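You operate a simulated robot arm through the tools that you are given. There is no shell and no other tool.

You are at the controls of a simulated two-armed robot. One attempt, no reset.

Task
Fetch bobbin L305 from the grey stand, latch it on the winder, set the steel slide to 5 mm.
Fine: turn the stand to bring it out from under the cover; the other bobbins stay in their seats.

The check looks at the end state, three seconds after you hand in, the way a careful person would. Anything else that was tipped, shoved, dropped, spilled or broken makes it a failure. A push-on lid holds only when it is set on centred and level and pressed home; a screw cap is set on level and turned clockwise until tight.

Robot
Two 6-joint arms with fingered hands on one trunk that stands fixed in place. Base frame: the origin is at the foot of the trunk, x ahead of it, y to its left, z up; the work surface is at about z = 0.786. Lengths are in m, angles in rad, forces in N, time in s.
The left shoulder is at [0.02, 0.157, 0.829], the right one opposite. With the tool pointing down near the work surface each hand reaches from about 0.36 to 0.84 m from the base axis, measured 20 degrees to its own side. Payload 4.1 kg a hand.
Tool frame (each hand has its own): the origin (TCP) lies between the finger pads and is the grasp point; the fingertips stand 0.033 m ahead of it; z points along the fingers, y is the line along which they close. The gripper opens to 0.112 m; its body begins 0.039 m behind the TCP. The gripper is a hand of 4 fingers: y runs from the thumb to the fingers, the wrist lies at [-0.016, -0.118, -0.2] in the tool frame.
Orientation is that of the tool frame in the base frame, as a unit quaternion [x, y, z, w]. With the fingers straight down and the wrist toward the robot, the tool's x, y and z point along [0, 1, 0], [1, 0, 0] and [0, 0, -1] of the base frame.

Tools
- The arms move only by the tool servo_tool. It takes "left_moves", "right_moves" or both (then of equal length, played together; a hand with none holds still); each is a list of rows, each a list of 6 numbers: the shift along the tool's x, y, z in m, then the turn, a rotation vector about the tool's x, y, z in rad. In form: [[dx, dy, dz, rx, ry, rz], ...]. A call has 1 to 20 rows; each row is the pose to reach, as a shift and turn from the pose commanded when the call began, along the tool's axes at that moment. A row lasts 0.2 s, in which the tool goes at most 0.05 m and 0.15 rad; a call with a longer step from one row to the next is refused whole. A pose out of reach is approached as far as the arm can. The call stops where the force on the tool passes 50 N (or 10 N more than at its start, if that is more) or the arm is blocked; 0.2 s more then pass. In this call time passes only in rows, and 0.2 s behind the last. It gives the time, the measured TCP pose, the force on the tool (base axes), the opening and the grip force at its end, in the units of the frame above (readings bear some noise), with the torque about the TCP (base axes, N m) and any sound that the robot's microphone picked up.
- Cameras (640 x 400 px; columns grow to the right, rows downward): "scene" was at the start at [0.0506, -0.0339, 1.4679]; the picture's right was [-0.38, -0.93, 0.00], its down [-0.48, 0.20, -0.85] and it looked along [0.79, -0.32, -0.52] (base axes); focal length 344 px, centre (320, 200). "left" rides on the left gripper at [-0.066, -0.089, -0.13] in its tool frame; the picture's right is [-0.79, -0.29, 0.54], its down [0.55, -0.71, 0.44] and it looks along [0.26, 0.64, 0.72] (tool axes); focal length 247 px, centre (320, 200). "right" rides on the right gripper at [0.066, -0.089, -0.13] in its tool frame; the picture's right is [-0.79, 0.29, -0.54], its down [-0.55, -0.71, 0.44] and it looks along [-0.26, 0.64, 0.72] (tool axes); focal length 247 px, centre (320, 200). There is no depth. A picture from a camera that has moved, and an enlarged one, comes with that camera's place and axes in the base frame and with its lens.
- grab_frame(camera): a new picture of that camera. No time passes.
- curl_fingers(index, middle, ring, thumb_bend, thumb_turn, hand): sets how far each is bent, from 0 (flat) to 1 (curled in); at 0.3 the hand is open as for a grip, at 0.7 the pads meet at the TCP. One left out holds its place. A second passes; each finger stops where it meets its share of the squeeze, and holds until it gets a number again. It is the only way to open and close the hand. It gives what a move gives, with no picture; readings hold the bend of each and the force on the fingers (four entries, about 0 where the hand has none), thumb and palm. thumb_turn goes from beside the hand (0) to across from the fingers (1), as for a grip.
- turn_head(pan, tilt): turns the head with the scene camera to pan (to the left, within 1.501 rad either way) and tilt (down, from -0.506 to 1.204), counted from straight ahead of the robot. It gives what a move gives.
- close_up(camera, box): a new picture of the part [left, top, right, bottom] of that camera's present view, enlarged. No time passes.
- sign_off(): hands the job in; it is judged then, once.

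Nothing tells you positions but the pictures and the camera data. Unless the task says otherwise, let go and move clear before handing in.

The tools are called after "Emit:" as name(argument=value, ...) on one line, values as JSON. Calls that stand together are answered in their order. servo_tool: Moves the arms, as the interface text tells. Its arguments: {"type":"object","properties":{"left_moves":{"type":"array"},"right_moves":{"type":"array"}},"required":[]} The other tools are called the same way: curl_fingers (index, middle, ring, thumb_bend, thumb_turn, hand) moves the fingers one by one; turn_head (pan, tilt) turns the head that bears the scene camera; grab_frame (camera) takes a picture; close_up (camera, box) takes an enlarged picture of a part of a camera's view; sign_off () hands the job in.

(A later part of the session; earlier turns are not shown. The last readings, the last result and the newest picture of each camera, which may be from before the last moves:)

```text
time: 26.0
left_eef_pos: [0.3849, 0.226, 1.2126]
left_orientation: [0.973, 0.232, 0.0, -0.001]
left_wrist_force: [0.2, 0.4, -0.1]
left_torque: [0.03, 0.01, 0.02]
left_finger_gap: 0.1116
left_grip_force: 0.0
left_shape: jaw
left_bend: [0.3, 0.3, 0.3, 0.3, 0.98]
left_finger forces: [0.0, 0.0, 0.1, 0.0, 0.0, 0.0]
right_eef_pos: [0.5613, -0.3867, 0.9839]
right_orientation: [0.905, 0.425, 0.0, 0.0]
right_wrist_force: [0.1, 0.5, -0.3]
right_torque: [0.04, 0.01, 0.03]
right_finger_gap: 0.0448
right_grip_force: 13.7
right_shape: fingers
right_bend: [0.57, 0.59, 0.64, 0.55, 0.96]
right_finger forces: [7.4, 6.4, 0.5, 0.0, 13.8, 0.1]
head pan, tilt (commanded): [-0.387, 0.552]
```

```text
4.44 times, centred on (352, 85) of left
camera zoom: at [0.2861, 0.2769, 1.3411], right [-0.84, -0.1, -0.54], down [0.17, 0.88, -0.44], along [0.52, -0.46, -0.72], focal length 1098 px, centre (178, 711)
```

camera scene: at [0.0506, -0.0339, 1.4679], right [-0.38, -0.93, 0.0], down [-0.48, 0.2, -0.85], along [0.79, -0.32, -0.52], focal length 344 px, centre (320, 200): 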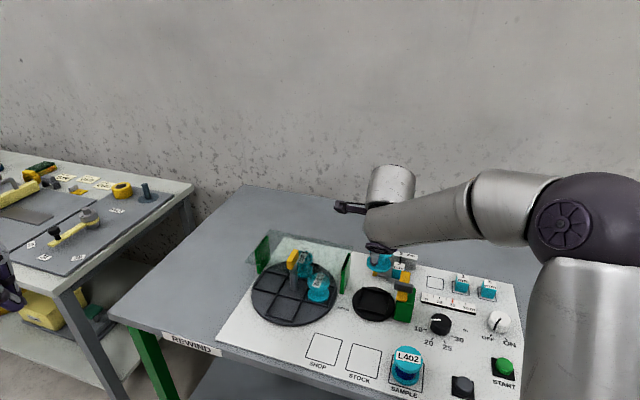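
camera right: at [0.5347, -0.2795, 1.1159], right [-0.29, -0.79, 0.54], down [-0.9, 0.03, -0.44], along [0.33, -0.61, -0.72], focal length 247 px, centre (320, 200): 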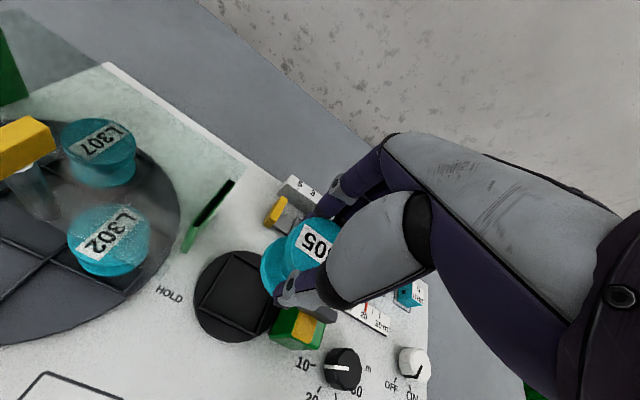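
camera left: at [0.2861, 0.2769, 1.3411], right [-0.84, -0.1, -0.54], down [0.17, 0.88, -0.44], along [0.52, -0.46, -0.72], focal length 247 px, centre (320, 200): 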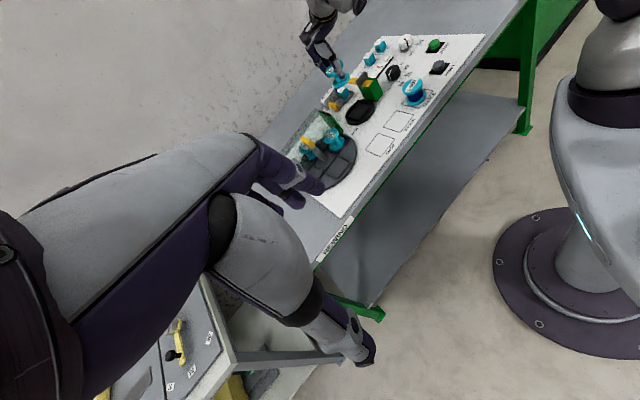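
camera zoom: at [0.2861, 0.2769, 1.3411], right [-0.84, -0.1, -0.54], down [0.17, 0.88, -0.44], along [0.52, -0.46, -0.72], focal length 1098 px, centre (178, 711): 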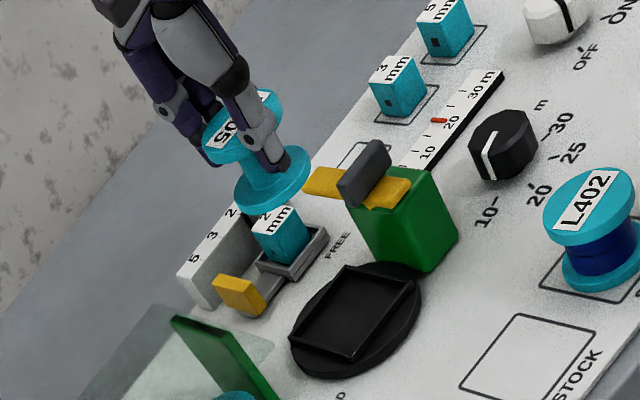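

The bobbin appears centred to within a few mm. I'll lower it to about 25 mm above the seat and re-check alignment there.

Emit:
servo_tool(right_moves=[[0, 0, 0.03, 0, 0, 0], [0, 0, 0.06, 0, 0, 0], [0, 0, 0.09, 0, 0, 0]])

Emit:
close_up(camera="right", box=[200, 180, 360, 360])

Emit:
close_up(camera="scene", box=[340, 250, 420, 330])

Emit:
close_up(camera="left", box=[320, 60, 400, 130])

```text
time: 26.8
left_eef_pos: [0.3865, 0.2272, 1.2116]
left_orientation: [0.973, 0.232, 0.0, 0.0]
left_wrist_force: [-0.2, -0.2, -0.4]
left_torque: [0.01, -0.05, 0.0]
left_finger_gap: 0.1118
left_grip_force: 0.1
left_shape: jaw
left_bend: [0.3, 0.3, 0.3, 0.3, 0.98]
left_finger forces: [0.0, 0.0, 0.0, 0.0, 0.0, 0.1]
right_eef_pos: [0.5601, -0.3879, 0.8938]
right_orientation: [0.905, 0.426, 0.0, 0.0]
right_wrist_force: [-0.5, -0.3, -0.2]
right_torque: [0.01, -0.04, -0.01]
right_finger_gap: 0.0446
right_grip_force: 14.1
right_shape: fingers
right_bend: [0.57, 0.59, 0.64, 0.55, 0.96]
right_finger forces: [7.4, 6.2, 0.5, 0.0, 13.8, 0.0]
head pan, tilt (commanded): [-0.387, 0.552]
```

```text
2.22 times, centred on (280, 270) of right
camera zoom: at [0.5341, -0.2803, 1.025], right [-0.29, -0.79, 0.54], down [-0.9, 0.03, -0.44], along [0.33, -0.61, -0.72], focal length 549 px, centre (409, 44)
```

zoom: 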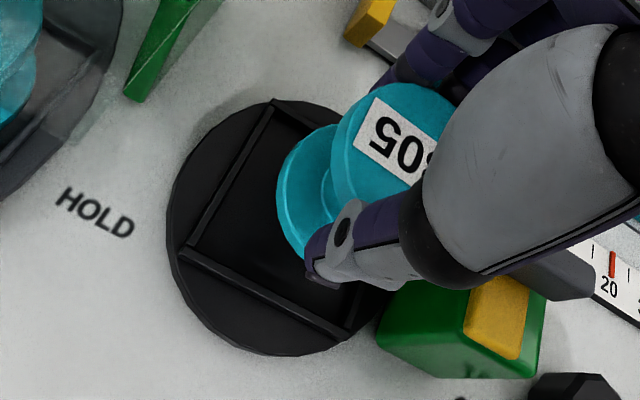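

```text
5.00 times, centred on (380, 290) of scene
camera zoom: at [0.0504, -0.0338, 1.4679], right [-0.38, -0.93, 0.0], down [-0.48, 0.2, -0.85], along [0.79, -0.32, -0.52], focal length 1722 px, centre (20, -250)
```

zoom: 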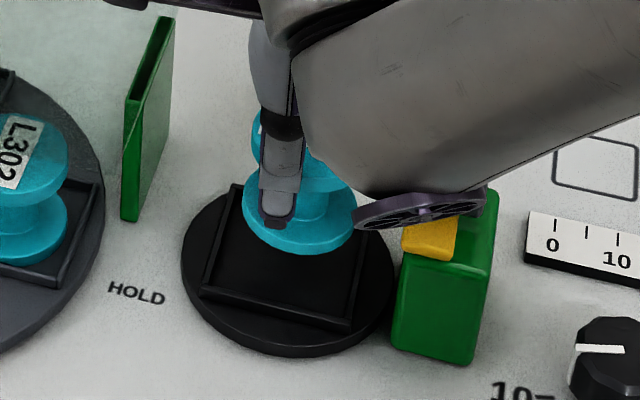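

```text
5.71 times, centred on (360, 95) of left
camera zoom: at [0.286, 0.277, 1.3411], right [-0.84, -0.1, -0.54], down [0.17, 0.88, -0.44], along [0.52, -0.46, -0.72], focal length 1411 px, centre (91, 800)
```

zoom: 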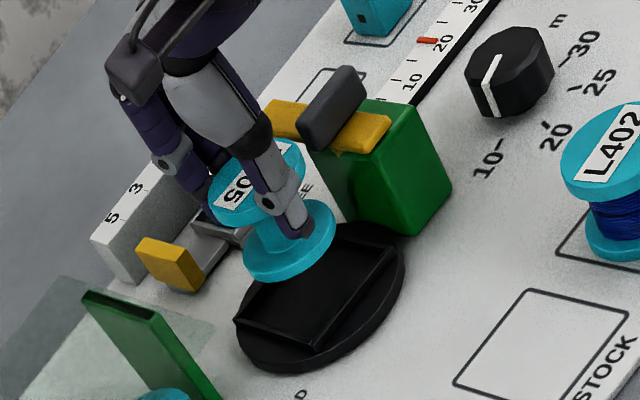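

Seen from the scene camera the bobbin looks a few mm too near the robot. I'll take tighter zooms to measure the offset properly.

Emit:
close_up(camera="scene", box=[358, 268, 406, 304])

Emit:
close_up(camera="left", box=[332, 78, 372, 108])

Emit:
close_up(camera="right", box=[230, 200, 330, 330])

```text
11.11 times, centred on (382, 286) of scene
camera zoom: at [0.0504, -0.0338, 1.4679], right [-0.38, -0.93, 0.0], down [-0.48, 0.2, -0.85], along [0.79, -0.32, -0.52], focal length 3828 px, centre (-369, -756)
```

zoom: 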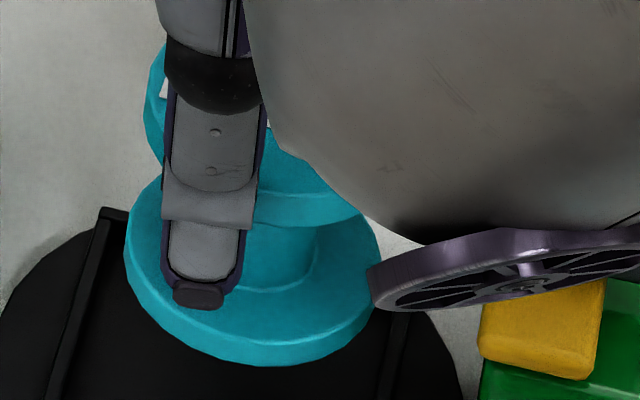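

```text
13.33 times, centred on (352, 93) of left
camera zoom: at [0.286, 0.277, 1.3411], right [-0.84, -0.1, -0.54], down [0.17, 0.88, -0.44], along [0.52, -0.46, -0.72], focal length 3293 px, centre (-107, 1627)
```

zoom: 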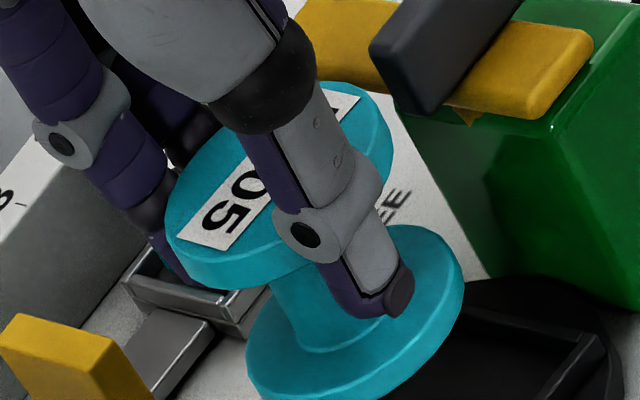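

```text
3.08 times, centred on (280, 265) of right
camera zoom: at [0.5341, -0.2803, 1.025], right [-0.29, -0.79, 0.54], down [-0.9, 0.03, -0.44], along [0.33, -0.61, -0.72], focal length 760 px, centre (443, 0)
```

zoom: 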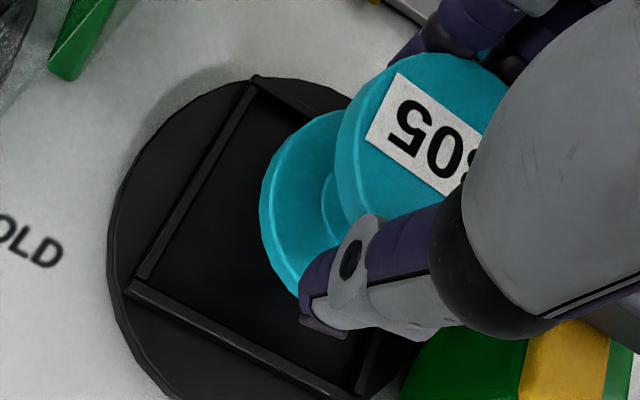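

My best estimate is that the bobbin is about 2–3 mm off sideways and its base is about 36 mm above the seat. I'll correct and lower to just above the ribs for another check.

Emit:
servo_tool(right_moves=[[0.0025, 0, 0, 0, 0, 0], [0.0025, 0, 0.012, 0, 0, 0], [0.0025, 0, 0.023, 0, 0, 0]])

Emit:
close_up(camera="scene", box=[352, 262, 416, 312])

Emit:
close_up(camera="left", box=[330, 80, 390, 120])

Emit:
close_up(camera="right", box=[230, 200, 330, 330])

```text
time: 27.6
left_eef_pos: [0.3851, 0.2264, 1.2111]
left_orientation: [0.973, 0.231, 0.0, -0.001]
left_wrist_force: [-1.0, 0.1, 0.5]
left_torque: [-0.01, -0.01, 0.02]
left_finger_gap: 0.1119
left_grip_force: 0.1
left_shape: jaw
left_bend: [0.3, 0.3, 0.3, 0.3, 0.98]
left_finger forces: [0.1, 0.0, 0.1, 0.0, 0.0, 0.0]
right_eef_pos: [0.5617, -0.3859, 0.872]
right_orientation: [0.905, 0.426, 0.0, 0.0]
right_wrist_force: [0.5, 0.8, -0.6]
right_torque: [0.01, 0.02, -0.01]
right_finger_gap: 0.0447
right_grip_force: 14.1
right_shape: fingers
right_bend: [0.57, 0.59, 0.64, 0.55, 0.96]
right_finger forces: [7.4, 6.4, 0.5, 0.0, 13.8, 0.0]
head pan, tilt (commanded): [-0.387, 0.552]
```

```text
8.00 times, centred on (384, 287) of scene
camera zoom: at [0.0506, -0.0339, 1.4679], right [-0.38, -0.93, 0.0], down [-0.48, 0.2, -0.85], along [0.79, -0.32, -0.52], focal length 2756 px, centre (-192, -496)
```

zoom: 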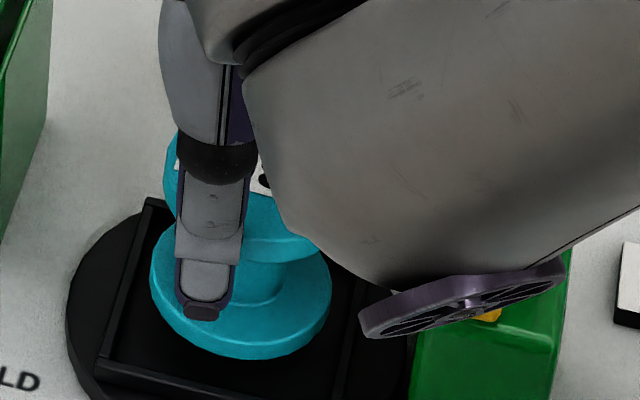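

```text
10.00 times, centred on (360, 100) of left
camera zoom: at [0.2861, 0.2768, 1.3411], right [-0.84, -0.1, -0.54], down [0.17, 0.88, -0.44], along [0.52, -0.46, -0.72], focal length 2470 px, centre (-80, 1200)
```

zoom: 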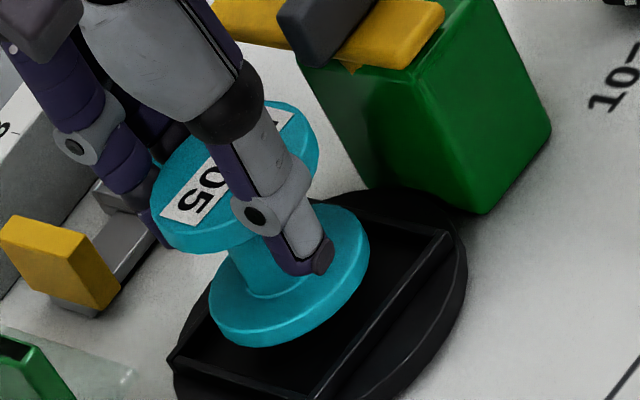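

```text
3.08 times, centred on (280, 265) of right
camera zoom: at [0.5363, -0.2783, 1.0029], right [-0.28, -0.79, 0.54], down [-0.9, 0.03, -0.44], along [0.33, -0.61, -0.72], focal length 760 px, centre (443, 0)
```

zoom: 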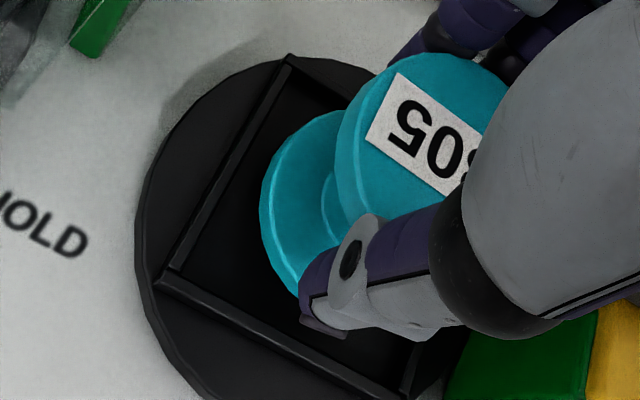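

The right camera suggests the bobbin should go 5–7 mm further from the robot, but the left view disagrees. I'll take tighter pictures before lowering further.

Emit:
close_up(camera="left", box=[344, 92, 380, 122])

Emit:
close_up(camera="scene", box=[358, 278, 402, 316])

Emit:
close_up(camera="right", box=[225, 205, 325, 345])

```text
13.33 times, centred on (362, 107) of left
camera zoom: at [0.2861, 0.2768, 1.3411], right [-0.84, -0.1, -0.54], down [0.17, 0.88, -0.44], along [0.52, -0.46, -0.72], focal length 3293 px, centre (-240, 1440)
```

zoom: 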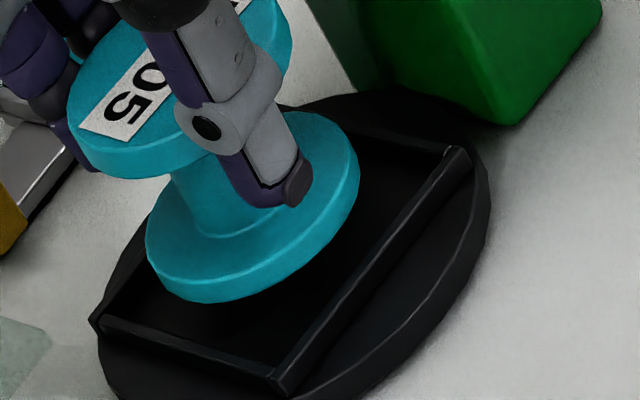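

```text
10.53 times, centred on (380, 297) of scene
camera zoom: at [0.0506, -0.0339, 1.4679], right [-0.38, -0.93, 0.0], down [-0.48, 0.2, -0.85], along [0.79, -0.32, -0.52], focal length 3626 px, centre (-312, -821)
```

zoom: 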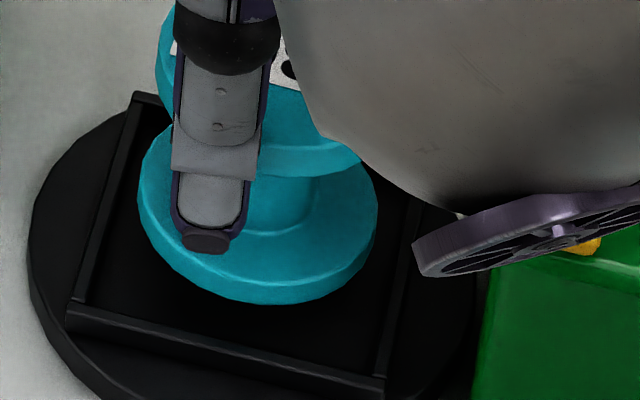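

```text
2.86 times, centred on (275, 275) of right
camera zoom: at [0.5363, -0.2783, 1.0029], right [-0.28, -0.79, 0.54], down [-0.9, 0.03, -0.44], along [0.33, -0.61, -0.72], focal length 706 px, centre (449, -14)
```

zoom: 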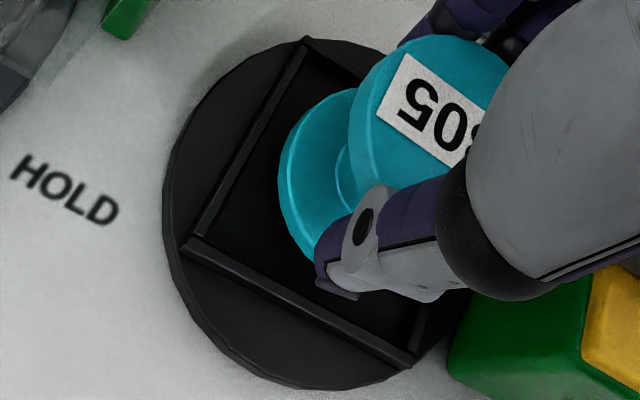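

The corrected comparison across all three cameras gives only about 2 mm of error, along the tool's y axis. I'll shift 2 mm and lower 7 mm.

Emit:
servo_tool(right_moves=[[0, 0.002, 0, 0, 0, 0], [0, 0.002, 0.004, 0, 0, 0], [0, 0.002, 0.007, 0, 0, 0]])

Emit:
close_up(camera="left", box=[344, 92, 380, 122])

Emit:
close_up(camera="scene", box=[358, 278, 402, 316])

Emit:
close_up(camera="right", box=[225, 205, 325, 345])

```text
time: 28.4
left_eef_pos: [0.3852, 0.2272, 1.2109]
left_orientation: [0.973, 0.231, -0.001, 0.0]
left_wrist_force: [0.3, 0.7, 0.3]
left_torque: [0.01, 0.0, -0.01]
left_finger_gap: 0.1116
left_grip_force: 0.1
left_shape: jaw
left_bend: [0.3, 0.3, 0.3, 0.3, 0.98]
left_finger forces: [0.1, 0.0, 0.1, 0.0, 0.0, 0.0]
right_eef_pos: [0.5636, -0.3857, 0.8664]
right_orientation: [0.905, 0.426, -0.001, 0.0]
right_wrist_force: [-0.9, -0.6, -0.3]
right_torque: [0.01, -0.02, -0.01]
right_finger_gap: 0.0447
right_grip_force: 14.1
right_shape: fingers
right_bend: [0.57, 0.59, 0.64, 0.55, 0.96]
right_finger forces: [7.3, 6.3, 0.5, 0.0, 13.8, 0.0]
head pan, tilt (commanded): [-0.387, 0.552]
```

```text
13.33 times, centred on (362, 107) of left
camera zoom: at [0.2862, 0.2768, 1.3411], right [-0.84, -0.1, -0.54], down [0.17, 0.88, -0.44], along [0.52, -0.46, -0.72], focal length 3293 px, centre (-240, 1440)
```

zoom: 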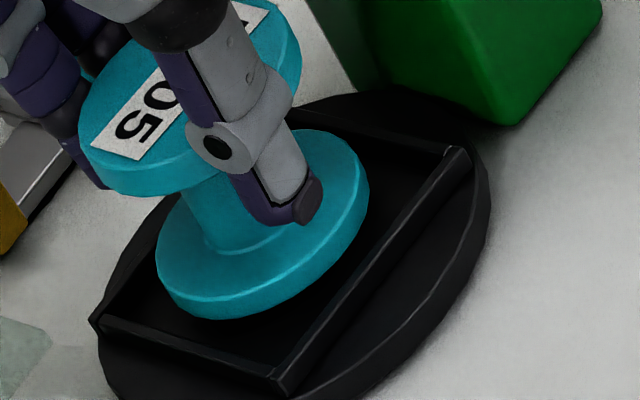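

```text
10.53 times, centred on (380, 297) of scene
camera zoom: at [0.0506, -0.0339, 1.4679], right [-0.38, -0.93, 0.0], down [-0.48, 0.2, -0.85], along [0.79, -0.32, -0.52], focal length 3626 px, centre (-312, -821)
```

zoom: 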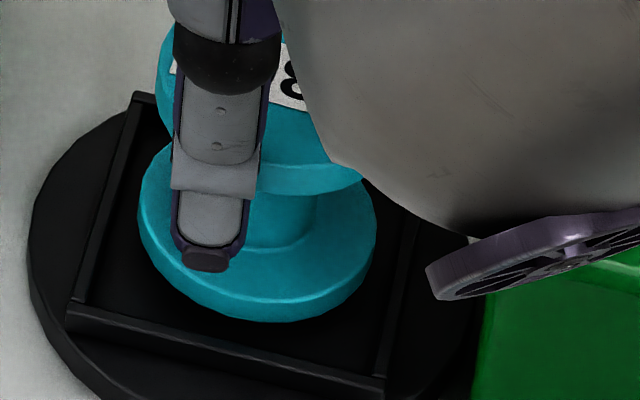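

```text
2.86 times, centred on (275, 275) of right
camera zoom: at [0.5368, -0.2791, 0.9963], right [-0.28, -0.79, 0.54], down [-0.9, 0.03, -0.44], along [0.33, -0.61, -0.72], focal length 706 px, centre (449, -14)
```

zoom: 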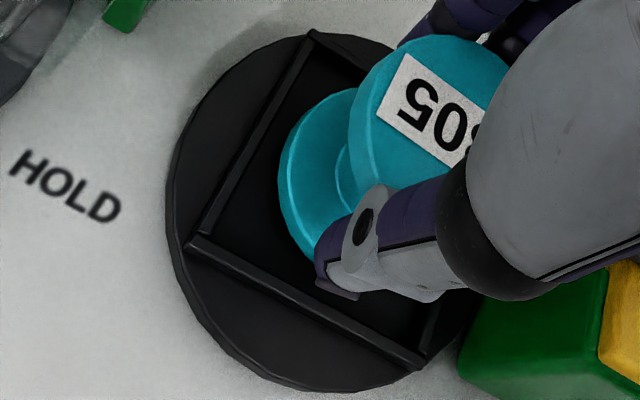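

Alignment is now good in all views, with the base about level with the rib tops. I'll lower the last few millimetres, watching the force.

Emit:
servo_tool(right_moves=[[0, 0, 0.002, 0, 0, 0], [0, 0, 0.004, 0, 0, 0], [0, 0, 0.005, 0, 0, 0]])

Emit:
close_up(camera="left", box=[344, 92, 380, 122])

Emit:
close_up(camera="scene", box=[358, 278, 402, 316])

```text
time: 29.2
left_eef_pos: [0.3863, 0.227, 1.2107]
left_orientation: [0.973, 0.233, 0.0, -0.001]
left_wrist_force: [-0.6, 0.3, -0.6]
left_torque: [0.0, 0.0, 0.0]
left_finger_gap: 0.1114
left_grip_force: 0.0
left_shape: jaw
left_bend: [0.3, 0.3, 0.3, 0.3, 0.98]
left_finger forces: [0.0, 0.0, 0.0, 0.1, 0.0, 0.0]
right_eef_pos: [0.5624, -0.3879, 0.8598]
right_orientation: [0.905, 0.425, 0.0, 0.0]
right_wrist_force: [-0.9, 0.6, -0.6]
right_torque: [0.02, 0.01, 0.0]
right_finger_gap: 0.0446
right_grip_force: 14.3
right_shape: fingers
right_bend: [0.57, 0.59, 0.64, 0.55, 0.96]
right_finger forces: [7.4, 6.3, 0.5, 0.0, 13.8, 0.0]
head pan, tilt (commanded): [-0.387, 0.552]
```

```text
13.33 times, centred on (362, 107) of left
camera zoom: at [0.2862, 0.2768, 1.3411], right [-0.84, -0.1, -0.54], down [0.17, 0.88, -0.44], along [0.52, -0.46, -0.72], focal length 3293 px, centre (-240, 1440)
```

zoom: 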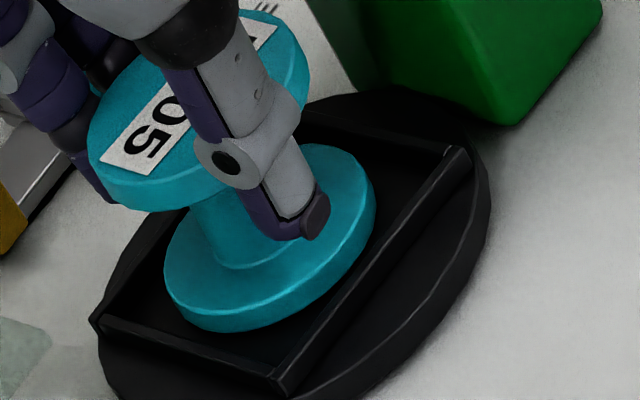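

```text
10.53 times, centred on (380, 297) of scene
camera zoom: at [0.0506, -0.0339, 1.4679], right [-0.38, -0.93, 0.0], down [-0.48, 0.2, -0.85], along [0.79, -0.32, -0.52], focal length 3626 px, centre (-312, -821)
```

zoom: 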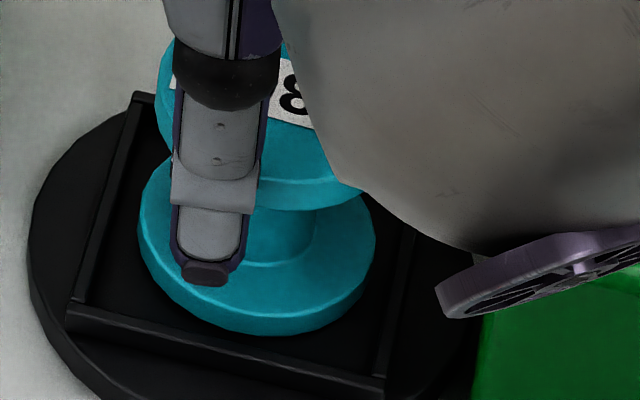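

No contact yet, and it is still aligned. I'll go down 2 mm at a time.

Emit:
servo_tool(right_moves=[[0, 0, 0.001, 0, 0, 0], [0, 0, 0.002, 0, 0, 0]])

```text
time: 29.8
left_eef_pos: [0.3844, 0.2269, 1.21]
left_orientation: [0.973, 0.232, 0.0, 0.001]
left_wrist_force: [-0.1, 0.3, 0.5]
left_torque: [-0.03, 0.02, 0.01]
left_finger_gap: 0.1118
left_grip_force: 0.0
left_shape: jaw
left_bend: [0.3, 0.3, 0.3, 0.3, 0.98]
left_finger forces: [0.0, 0.0, 0.0, 0.1, 0.0, 0.1]
right_eef_pos: [0.5649, -0.3879, 0.8583]
right_orientation: [0.905, 0.426, 0.0, 0.001]
right_wrist_force: [0.4, 0.6, 6.2]
right_torque: [-0.01, 0.04, 0.01]
right_finger_gap: 0.0444
right_grip_force: 15.0
right_shape: fingers
right_bend: [0.57, 0.6, 0.65, 0.55, 0.96]
right_finger forces: [7.4, 6.7, 0.2, 0.0, 14.8, 0.0]
head pan, tilt (commanded): [-0.387, 0.552]
```

Contact at 6 N upward. I'll check that it is on the seat floor and not on a rib.

Emit:
close_up(camera="left", box=[344, 92, 380, 122])

Emit:
close_up(camera="scene", box=[358, 278, 402, 316])

Emit:
close_up(camera="right", box=[225, 205, 325, 345])

```text
13.33 times, centred on (362, 107) of left
camera zoom: at [0.286, 0.2769, 1.3411], right [-0.84, -0.1, -0.54], down [0.17, 0.88, -0.44], along [0.52, -0.46, -0.72], focal length 3293 px, centre (-240, 1440)
```

zoom: 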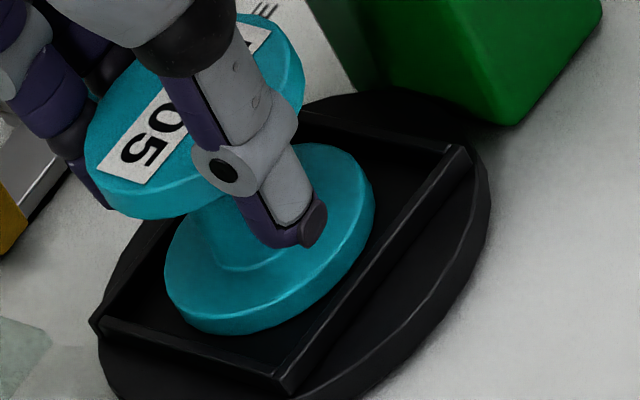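

```text
10.53 times, centred on (380, 297) of scene
camera zoom: at [0.0505, -0.0338, 1.4679], right [-0.38, -0.93, 0.0], down [-0.48, 0.2, -0.85], along [0.79, -0.32, -0.52], focal length 3626 px, centre (-312, -821)
```

zoom: 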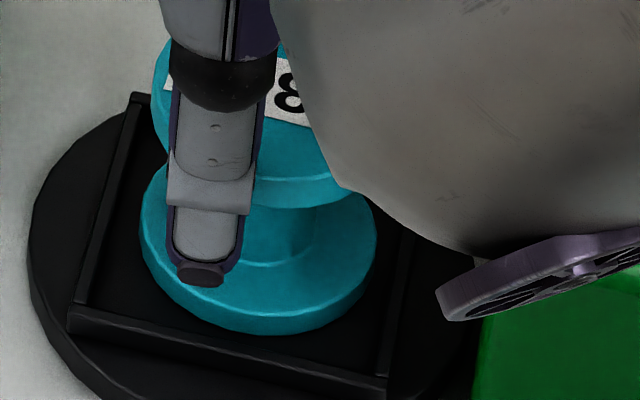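

```text
2.86 times, centred on (275, 275) of right
camera zoom: at [0.5384, -0.2796, 0.9892], right [-0.29, -0.79, 0.54], down [-0.9, 0.03, -0.44], along [0.33, -0.61, -0.72], focal length 706 px, centre (449, -14)
```

zoom: 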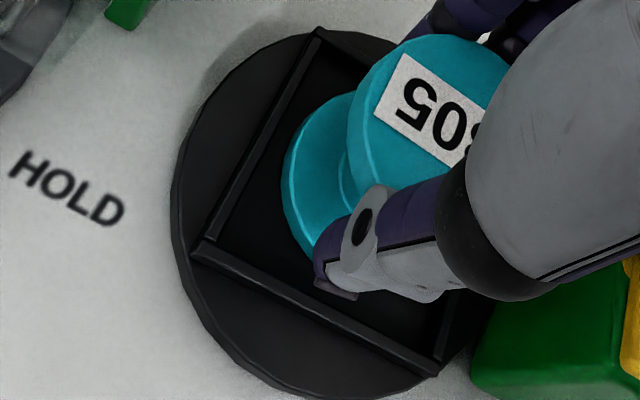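

The bobbin is inside the ribs with a gap on every side, and it landed at the same height as on the stand. I'll release gently.

Emit:
curl_fingers(hand="right", index=0.44, middle=0.44, ring=0.44, thumb_bend=0.42)

Emit:
close_up(camera="left", box=[336, 82, 384, 122])

Emit:
close_up(camera="scene", box=[358, 268, 406, 312])

Emit:
close_up(camera="right", box=[225, 165, 385, 345])

```text
time: 30.8
left_eef_pos: [0.3848, 0.2267, 1.2114]
left_orientation: [0.973, 0.232, 0.0, 0.0]
left_wrist_force: [-1.1, -0.1, -0.8]
left_torque: [0.02, -0.02, -0.01]
left_finger_gap: 0.1116
left_grip_force: 0.1
left_shape: jaw
left_bend: [0.3, 0.3, 0.3, 0.3, 0.98]
left_finger forces: [0.0, 0.0, 0.0, 0.1, 0.0, 0.0]
right_eef_pos: [0.564, -0.387, 0.8575]
right_orientation: [0.905, 0.426, 0.0, 0.001]
right_wrist_force: [0.5, 0.2, -0.4]
right_torque: [0.0, -0.03, 0.0]
right_finger_gap: 0.0767
right_grip_force: 0.0
right_shape: fingers
right_bend: [0.44, 0.44, 0.44, 0.42, 0.97]
right_finger forces: [0.1, 0.1, 0.0, 0.1, 0.0, 0.0]
head pan, tilt (commanded): [-0.387, 0.552]
```

```text
10.00 times, centred on (360, 102) of left
camera zoom: at [0.2862, 0.2768, 1.3411], right [-0.84, -0.1, -0.54], down [0.17, 0.88, -0.44], along [0.52, -0.46, -0.72], focal length 2470 px, centre (-80, 1180)
```

zoom: 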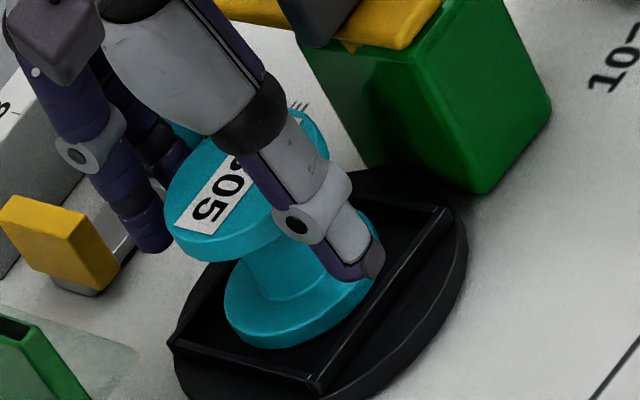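

```text
9.09 times, centred on (382, 290) of scene
camera zoom: at [0.0506, -0.0339, 1.4679], right [-0.38, -0.93, 0.0], down [-0.48, 0.2, -0.85], along [0.79, -0.32, -0.52], focal length 3132 px, centre (-244, -618)
```

zoom: 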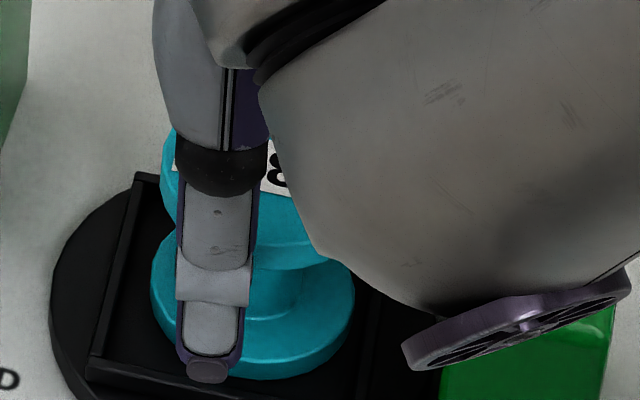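

```text
2.22 times, centred on (305, 255) of right
camera zoom: at [0.5382, -0.2797, 0.9885], right [-0.28, -0.79, 0.54], down [-0.9, 0.03, -0.44], along [0.33, -0.61, -0.72], focal length 549 px, centre (353, 78)
```

zoom: 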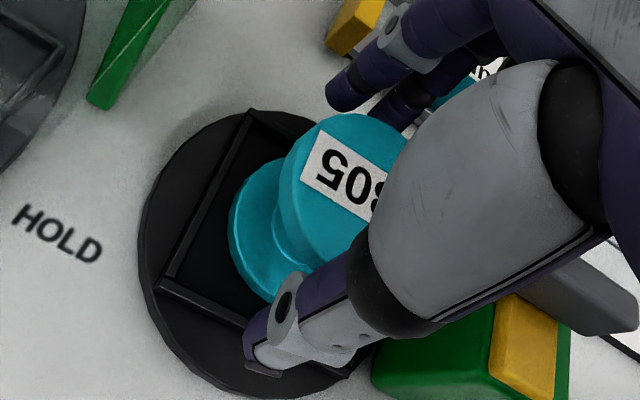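

Released and standing upright. I'll lift the hand straight up slowly, then look.

Emit:
servo_tool(right_moves=[[0, 0.001, -0.01, 0, 0, 0], [0, 0.001, -0.025, 0, 0, 0], [0, 0.001, -0.05, 0, 0, 0], [0, 0.001, -0.085, 0, 0, 0], [0, 0.001, -0.12, 0, 0, 0]])

Emit:
close_up(camera="left", box=[320, 62, 400, 122])

Emit:
close_up(camera="scene", box=[340, 240, 420, 320])

Emit:
grab_frame(camera="right")

```text
time: 32.0
left_eef_pos: [0.3858, 0.2267, 1.2102]
left_orientation: [0.973, 0.232, 0.0, 0.001]
left_wrist_force: [-0.4, -0.1, -0.5]
left_torque: [0.0, 0.02, -0.01]
left_finger_gap: 0.1116
left_grip_force: 0.1
left_shape: jaw
left_bend: [0.3, 0.3, 0.3, 0.3, 0.98]
left_finger forces: [0.1, 0.1, 0.0, 0.2, 0.0, 0.0]
right_eef_pos: [0.564, -0.3852, 0.9746]
right_orientation: [0.905, 0.425, 0.001, 0.0]
right_wrist_force: [0.8, -0.5, -0.1]
right_torque: [-0.02, 0.0, 0.02]
right_finger_gap: 0.0767
right_grip_force: 0.1
right_shape: fingers
right_bend: [0.44, 0.44, 0.44, 0.42, 0.97]
right_finger forces: [0.1, 0.1, 0.0, 0.0, 0.0, 0.0]
head pan, tilt (commanded): [-0.387, 0.552]
```

```text
6.67 times, centred on (360, 92) of left
camera zoom: at [0.2863, 0.2767, 1.3411], right [-0.84, -0.1, -0.54], down [0.17, 0.88, -0.44], along [0.52, -0.46, -0.72], focal length 1646 px, centre (53, 920)
```

zoom: 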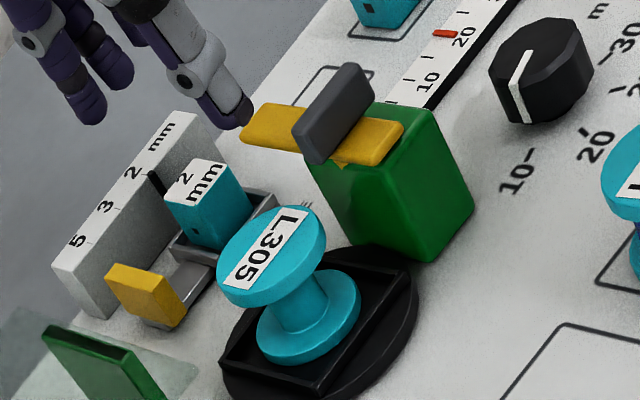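

```text
5.00 times, centred on (380, 280) of scene
camera zoom: at [0.0508, -0.0341, 1.4678], right [-0.38, -0.93, 0.0], down [-0.48, 0.2, -0.85], along [0.79, -0.32, -0.52], focal length 1722 px, centre (20, -200)
```

zoom: 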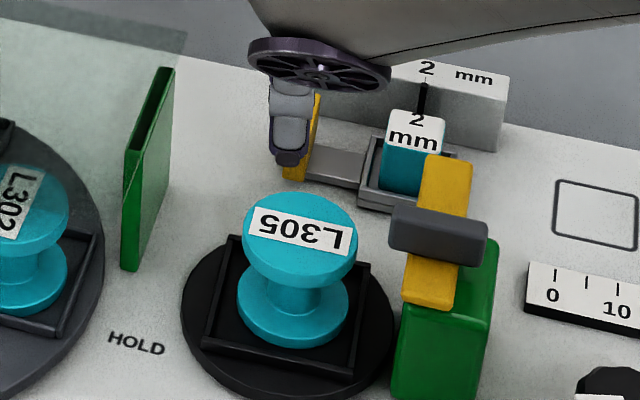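

```text
taken
camera right: at [0.5377, -0.2789, 1.1057], right [-0.28, -0.79, 0.54], down [-0.9, 0.03, -0.43], along [0.33, -0.61, -0.72], focal length 247 px, centre (320, 200)
```

right: 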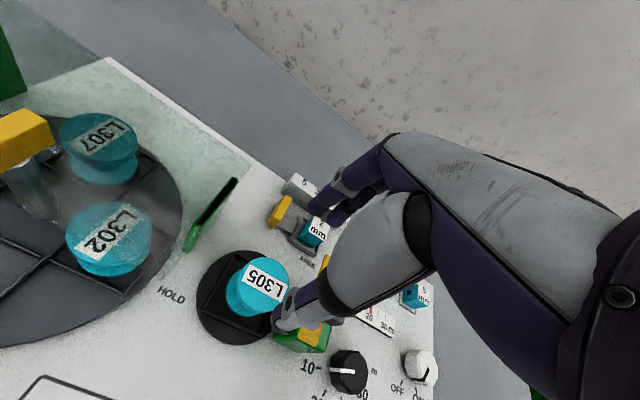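

L305 sits in the dish, upright and inside the ribs. Next is the latch: the yellow arm pivots under the grey cross-bar, so I want it turned 90° counter-clockwise from FREE to HOLD. I'll zoom in on it.

Emit:
close_up(camera="scene", box=[386, 262, 434, 310])

Emit:
close_up(camera="left", box=[344, 64, 384, 100])

Emit:
close_up(camera="right", box=[220, 230, 360, 370])

```text
8.33 times, centred on (410, 286) of scene
camera zoom: at [0.0508, -0.0341, 1.4678], right [-0.38, -0.93, 0.0], down [-0.48, 0.2, -0.85], along [0.79, -0.32, -0.52], focal length 2871 px, centre (-430, -517)
```

zoom: 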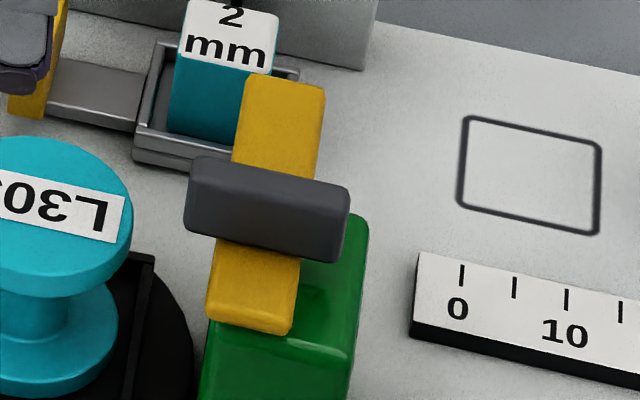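

```text
11.11 times, centred on (364, 82) of left
camera zoom: at [0.2863, 0.2767, 1.3411], right [-0.84, -0.1, -0.54], down [0.17, 0.88, -0.44], along [0.52, -0.46, -0.72], focal length 2744 px, centre (-169, 1511)
```

zoom: 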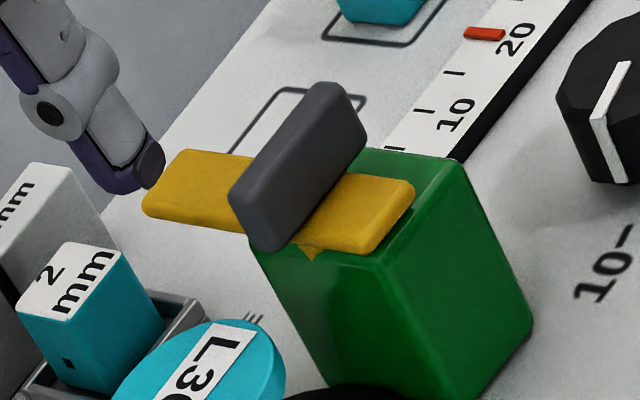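

```text
2.86 times, centred on (290, 300) of right
camera zoom: at [0.5377, -0.2789, 1.1057], right [-0.28, -0.79, 0.54], down [-0.9, 0.03, -0.43], along [0.33, -0.61, -0.72], focal length 706 px, centre (406, -86)
```

zoom: 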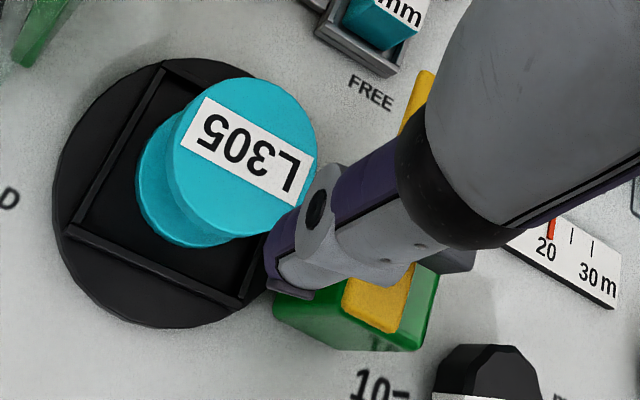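

The grey cross-bar sits on the arm's pivot at about (0.5205, -0.4395), with its top at ≈0.871 and the arm top at ≈0.855. I'll move over it with the fingers behind and thumb in front, tilting the hand slightly so thumb and fingertips reach the same depth.

Emit:
servo_tool(right_moves=[[-0.023, 0.002, 0, 0.05, 0, 0], [-0.046, 0.004, 0, 0.1, 0, 0], [-0.0696, 0.006, 0, 0.15, 0, 0]])

Emit:
close_up(camera="scene", box=[360, 230, 456, 310])

Emit:
close_up(camera="left", box=[328, 40, 400, 100])

Emit:
grab_frame(camera="right")

```text
time: 32.8
left_eef_pos: [0.3855, 0.2271, 1.2096]
left_orientation: [0.973, 0.232, 0.0, 0.0]
left_wrist_force: [1.3, 0.5, -0.6]
left_torque: [-0.02, 0.01, 0.02]
left_finger_gap: 0.1115
left_grip_force: 0.0
left_shape: jaw
left_bend: [0.3, 0.3, 0.3, 0.3, 0.98]
left_finger forces: [0.0, 0.0, 0.0, 0.1, 0.0, 0.0]
right_eef_pos: [0.5242, -0.4454, 0.9753]
right_orientation: [0.902, 0.424, -0.032, -0.068]
right_wrist_force: [0.2, -0.1, -0.2]
right_torque: [-0.01, 0.0, 0.01]
right_finger_gap: 0.0767
right_grip_force: 0.1
right_shape: fingers
right_bend: [0.44, 0.44, 0.44, 0.42, 0.97]
right_finger forces: [0.0, 0.0, 0.0, 0.1, 0.0, 0.0]
head pan, tilt (commanded): [-0.387, 0.552]
```

```text
5.00 times, centred on (408, 270) of scene
camera zoom: at [0.0507, -0.0337, 1.4679], right [-0.38, -0.93, 0.0], down [-0.48, 0.2, -0.85], along [0.79, -0.32, -0.52], focal length 1722 px, centre (-120, -150)
```

zoom: 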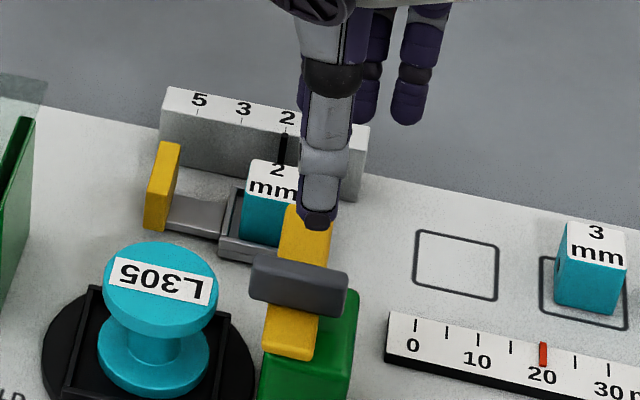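

```text
6.67 times, centred on (364, 70) of left
camera zoom: at [0.2862, 0.277, 1.341], right [-0.84, -0.1, -0.54], down [0.17, 0.88, -0.44], along [0.52, -0.46, -0.72], focal length 1646 px, centre (27, 1067)
```

zoom: 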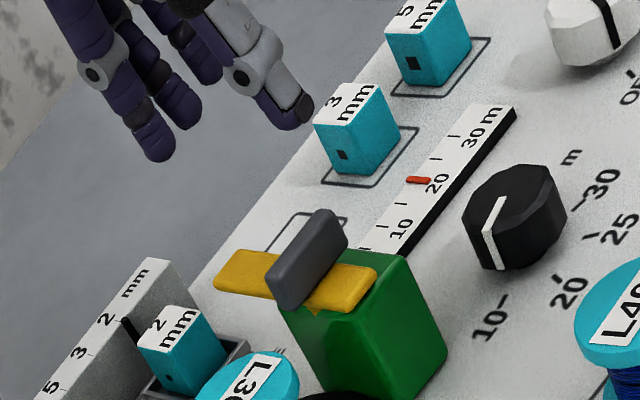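

```text
taken
camera right: at [0.5137, -0.3504, 1.119], right [-0.22, -0.84, 0.49], down [-0.94, 0.06, -0.32], along [0.24, -0.53, -0.81], focal length 247 px, centre (320, 200)
```

right: 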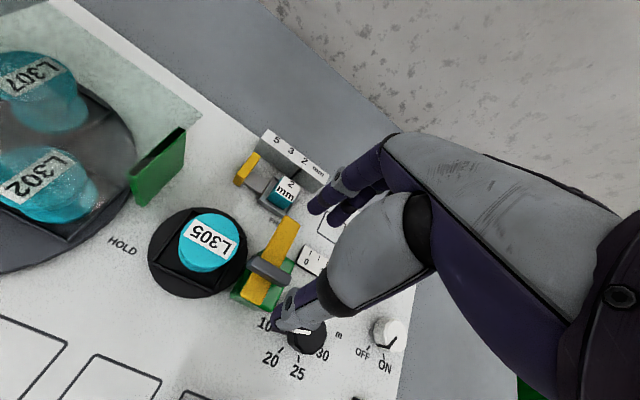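

The tilt is right and the hand is above and behind the bar. I'll make a small lateral correction and descend vertically in two steps.

Emit:
servo_tool(right_moves=[[0.0023, 0.002, 0.025, 0, 0, 0], [0.0023, 0.0056, 0.0494, 0, 0, 0]])

Emit:
close_up(camera="scene", box=[372, 240, 436, 310])

Emit:
close_up(camera="left", box=[336, 50, 384, 100])

Emit:
close_up(camera="right", box=[220, 150, 380, 350])

```text
time: 33.4
left_eef_pos: [0.385, 0.2283, 1.2106]
left_orientation: [0.973, 0.232, 0.0, 0.0]
left_wrist_force: [-0.2, 0.6, 0.5]
left_torque: [-0.02, 0.0, 0.02]
left_finger_gap: 0.1116
left_grip_force: 0.0
left_shape: jaw
left_bend: [0.3, 0.3, 0.3, 0.3, 0.98]
left_finger forces: [0.1, 0.1, 0.1, 0.1, 0.0, 0.0]
right_eef_pos: [0.5233, -0.4406, 0.9275]
right_orientation: [0.903, 0.424, -0.032, -0.067]
right_wrist_force: [0.2, 0.1, -0.4]
right_torque: [-0.01, -0.03, 0.02]
right_finger_gap: 0.0767
right_grip_force: 0.1
right_shape: fingers
right_bend: [0.44, 0.44, 0.44, 0.42, 0.97]
right_finger forces: [0.0, 0.0, 0.0, 0.0, 0.0, 0.0]
head pan, tilt (commanded): [-0.387, 0.552]
```

```text
5.71 times, centred on (404, 275) of scene
camera zoom: at [0.0505, -0.0339, 1.4679], right [-0.38, -0.93, 0.0], down [-0.48, 0.2, -0.85], along [0.79, -0.32, -0.52], focal length 1968 px, centre (-160, -229)
```

zoom: 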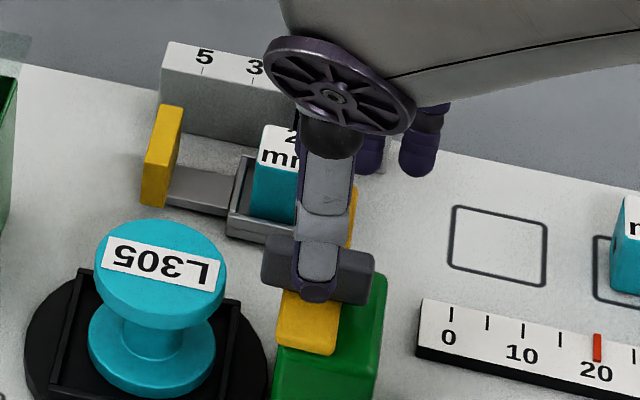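

```text
8.00 times, centred on (360, 75) of left
camera zoom: at [0.286, 0.2769, 1.3411], right [-0.84, -0.1, -0.54], down [0.17, 0.88, -0.44], along [0.52, -0.46, -0.72], focal length 1976 px, centre (0, 1200)
```

zoom: 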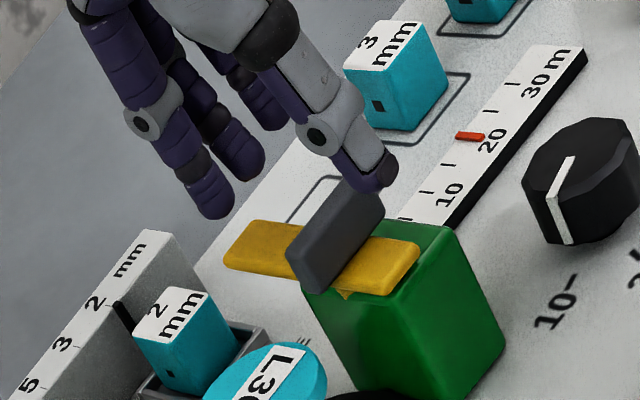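

```text
2.00 times, centred on (300, 250) of right
camera zoom: at [0.5138, -0.347, 1.0702], right [-0.23, -0.84, 0.49], down [-0.94, 0.06, -0.32], along [0.24, -0.54, -0.81], focal length 494 px, centre (360, 100)
```

zoom: 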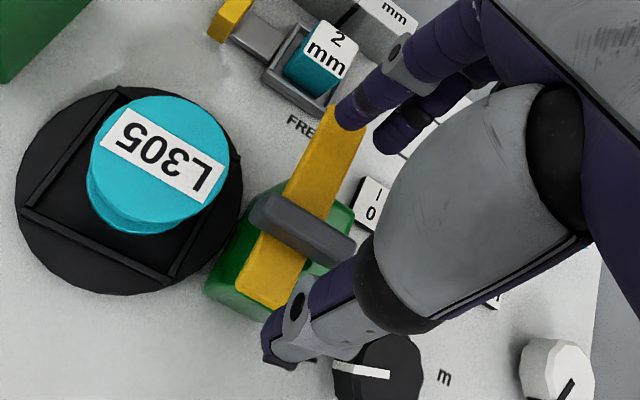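

The positions check out, with only a 3 mm correction needed. I'll descend the remaining ~31 mm so the tips straddle the grey bar just above the yellow arm.

Emit:
servo_tool(right_moves=[[0.003, -0.0007, 0.0155, 0, 0, 0], [0.003, 0.0017, 0.031, 0, 0, 0]])

Emit:
close_up(camera="scene", box=[372, 250, 436, 310])

Emit:
close_up(camera="left", box=[344, 60, 384, 95])

Emit:
close_up(camera="right", box=[220, 150, 380, 350])

```text
time: 34.0
left_eef_pos: [0.3842, 0.2268, 1.2118]
left_orientation: [0.973, 0.232, 0.0, -0.001]
left_wrist_force: [0.1, -0.9, 0.4]
left_torque: [-0.01, -0.02, 0.01]
left_finger_gap: 0.1116
left_grip_force: 0.1
left_shape: jaw
left_bend: [0.3, 0.3, 0.3, 0.3, 0.98]
left_finger forces: [0.1, 0.0, 0.0, 0.0, 0.0, 0.1]
right_eef_pos: [0.5268, -0.4391, 0.9012]
right_orientation: [0.903, 0.424, -0.028, -0.064]
right_wrist_force: [0.7, -1.0, 27.6]
right_torque: [-0.92, -0.8, -0.03]
right_finger_gap: 0.0763
right_grip_force: 14.2
right_shape: fingers
right_bend: [0.44, 0.43, 0.44, 0.42, 0.97]
right_finger forces: [7.6, 20.7, 0.1, 0.0, 0.0, 0.0]
head pan, tilt (commanded): [-0.387, 0.552]
```

```text
6.67 times, centred on (404, 280) of scene
camera zoom: at [0.05, -0.0334, 1.4679], right [-0.38, -0.93, 0.0], down [-0.48, 0.2, -0.85], along [0.79, -0.32, -0.52], focal length 2297 px, centre (-240, -333)
```

zoom: 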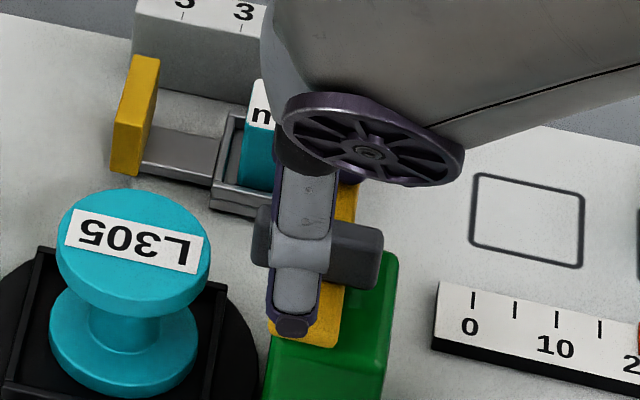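

```text
11.43 times, centred on (364, 78) of left
camera zoom: at [0.2856, 0.2772, 1.3411], right [-0.84, -0.1, -0.54], down [0.17, 0.88, -0.44], along [0.52, -0.46, -0.72], focal length 2823 px, centre (-183, 1600)
```

zoom: 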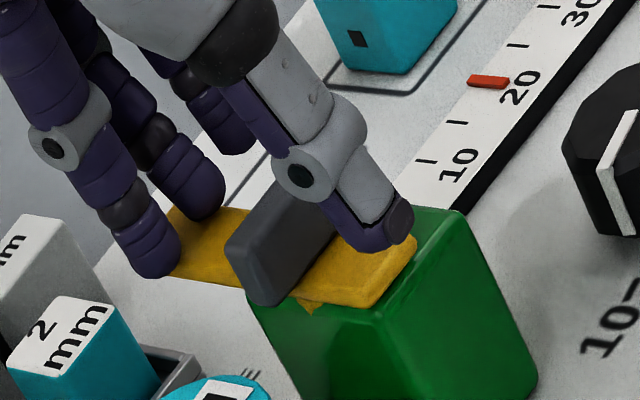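

```text
2.00 times, centred on (300, 250) of right
camera zoom: at [0.5152, -0.3437, 1.0442], right [-0.23, -0.84, 0.49], down [-0.94, 0.06, -0.33], along [0.25, -0.54, -0.8], focal length 494 px, centre (360, 100)
```

zoom: 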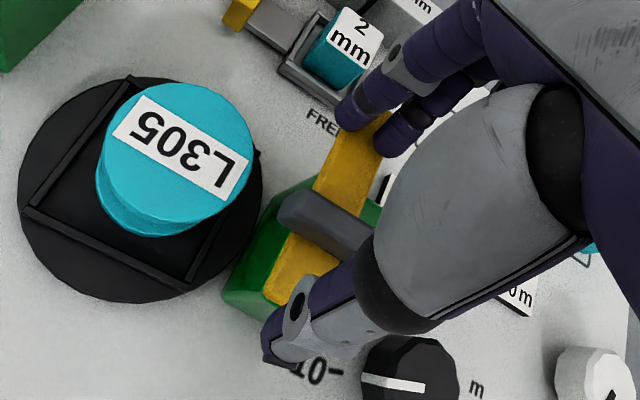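

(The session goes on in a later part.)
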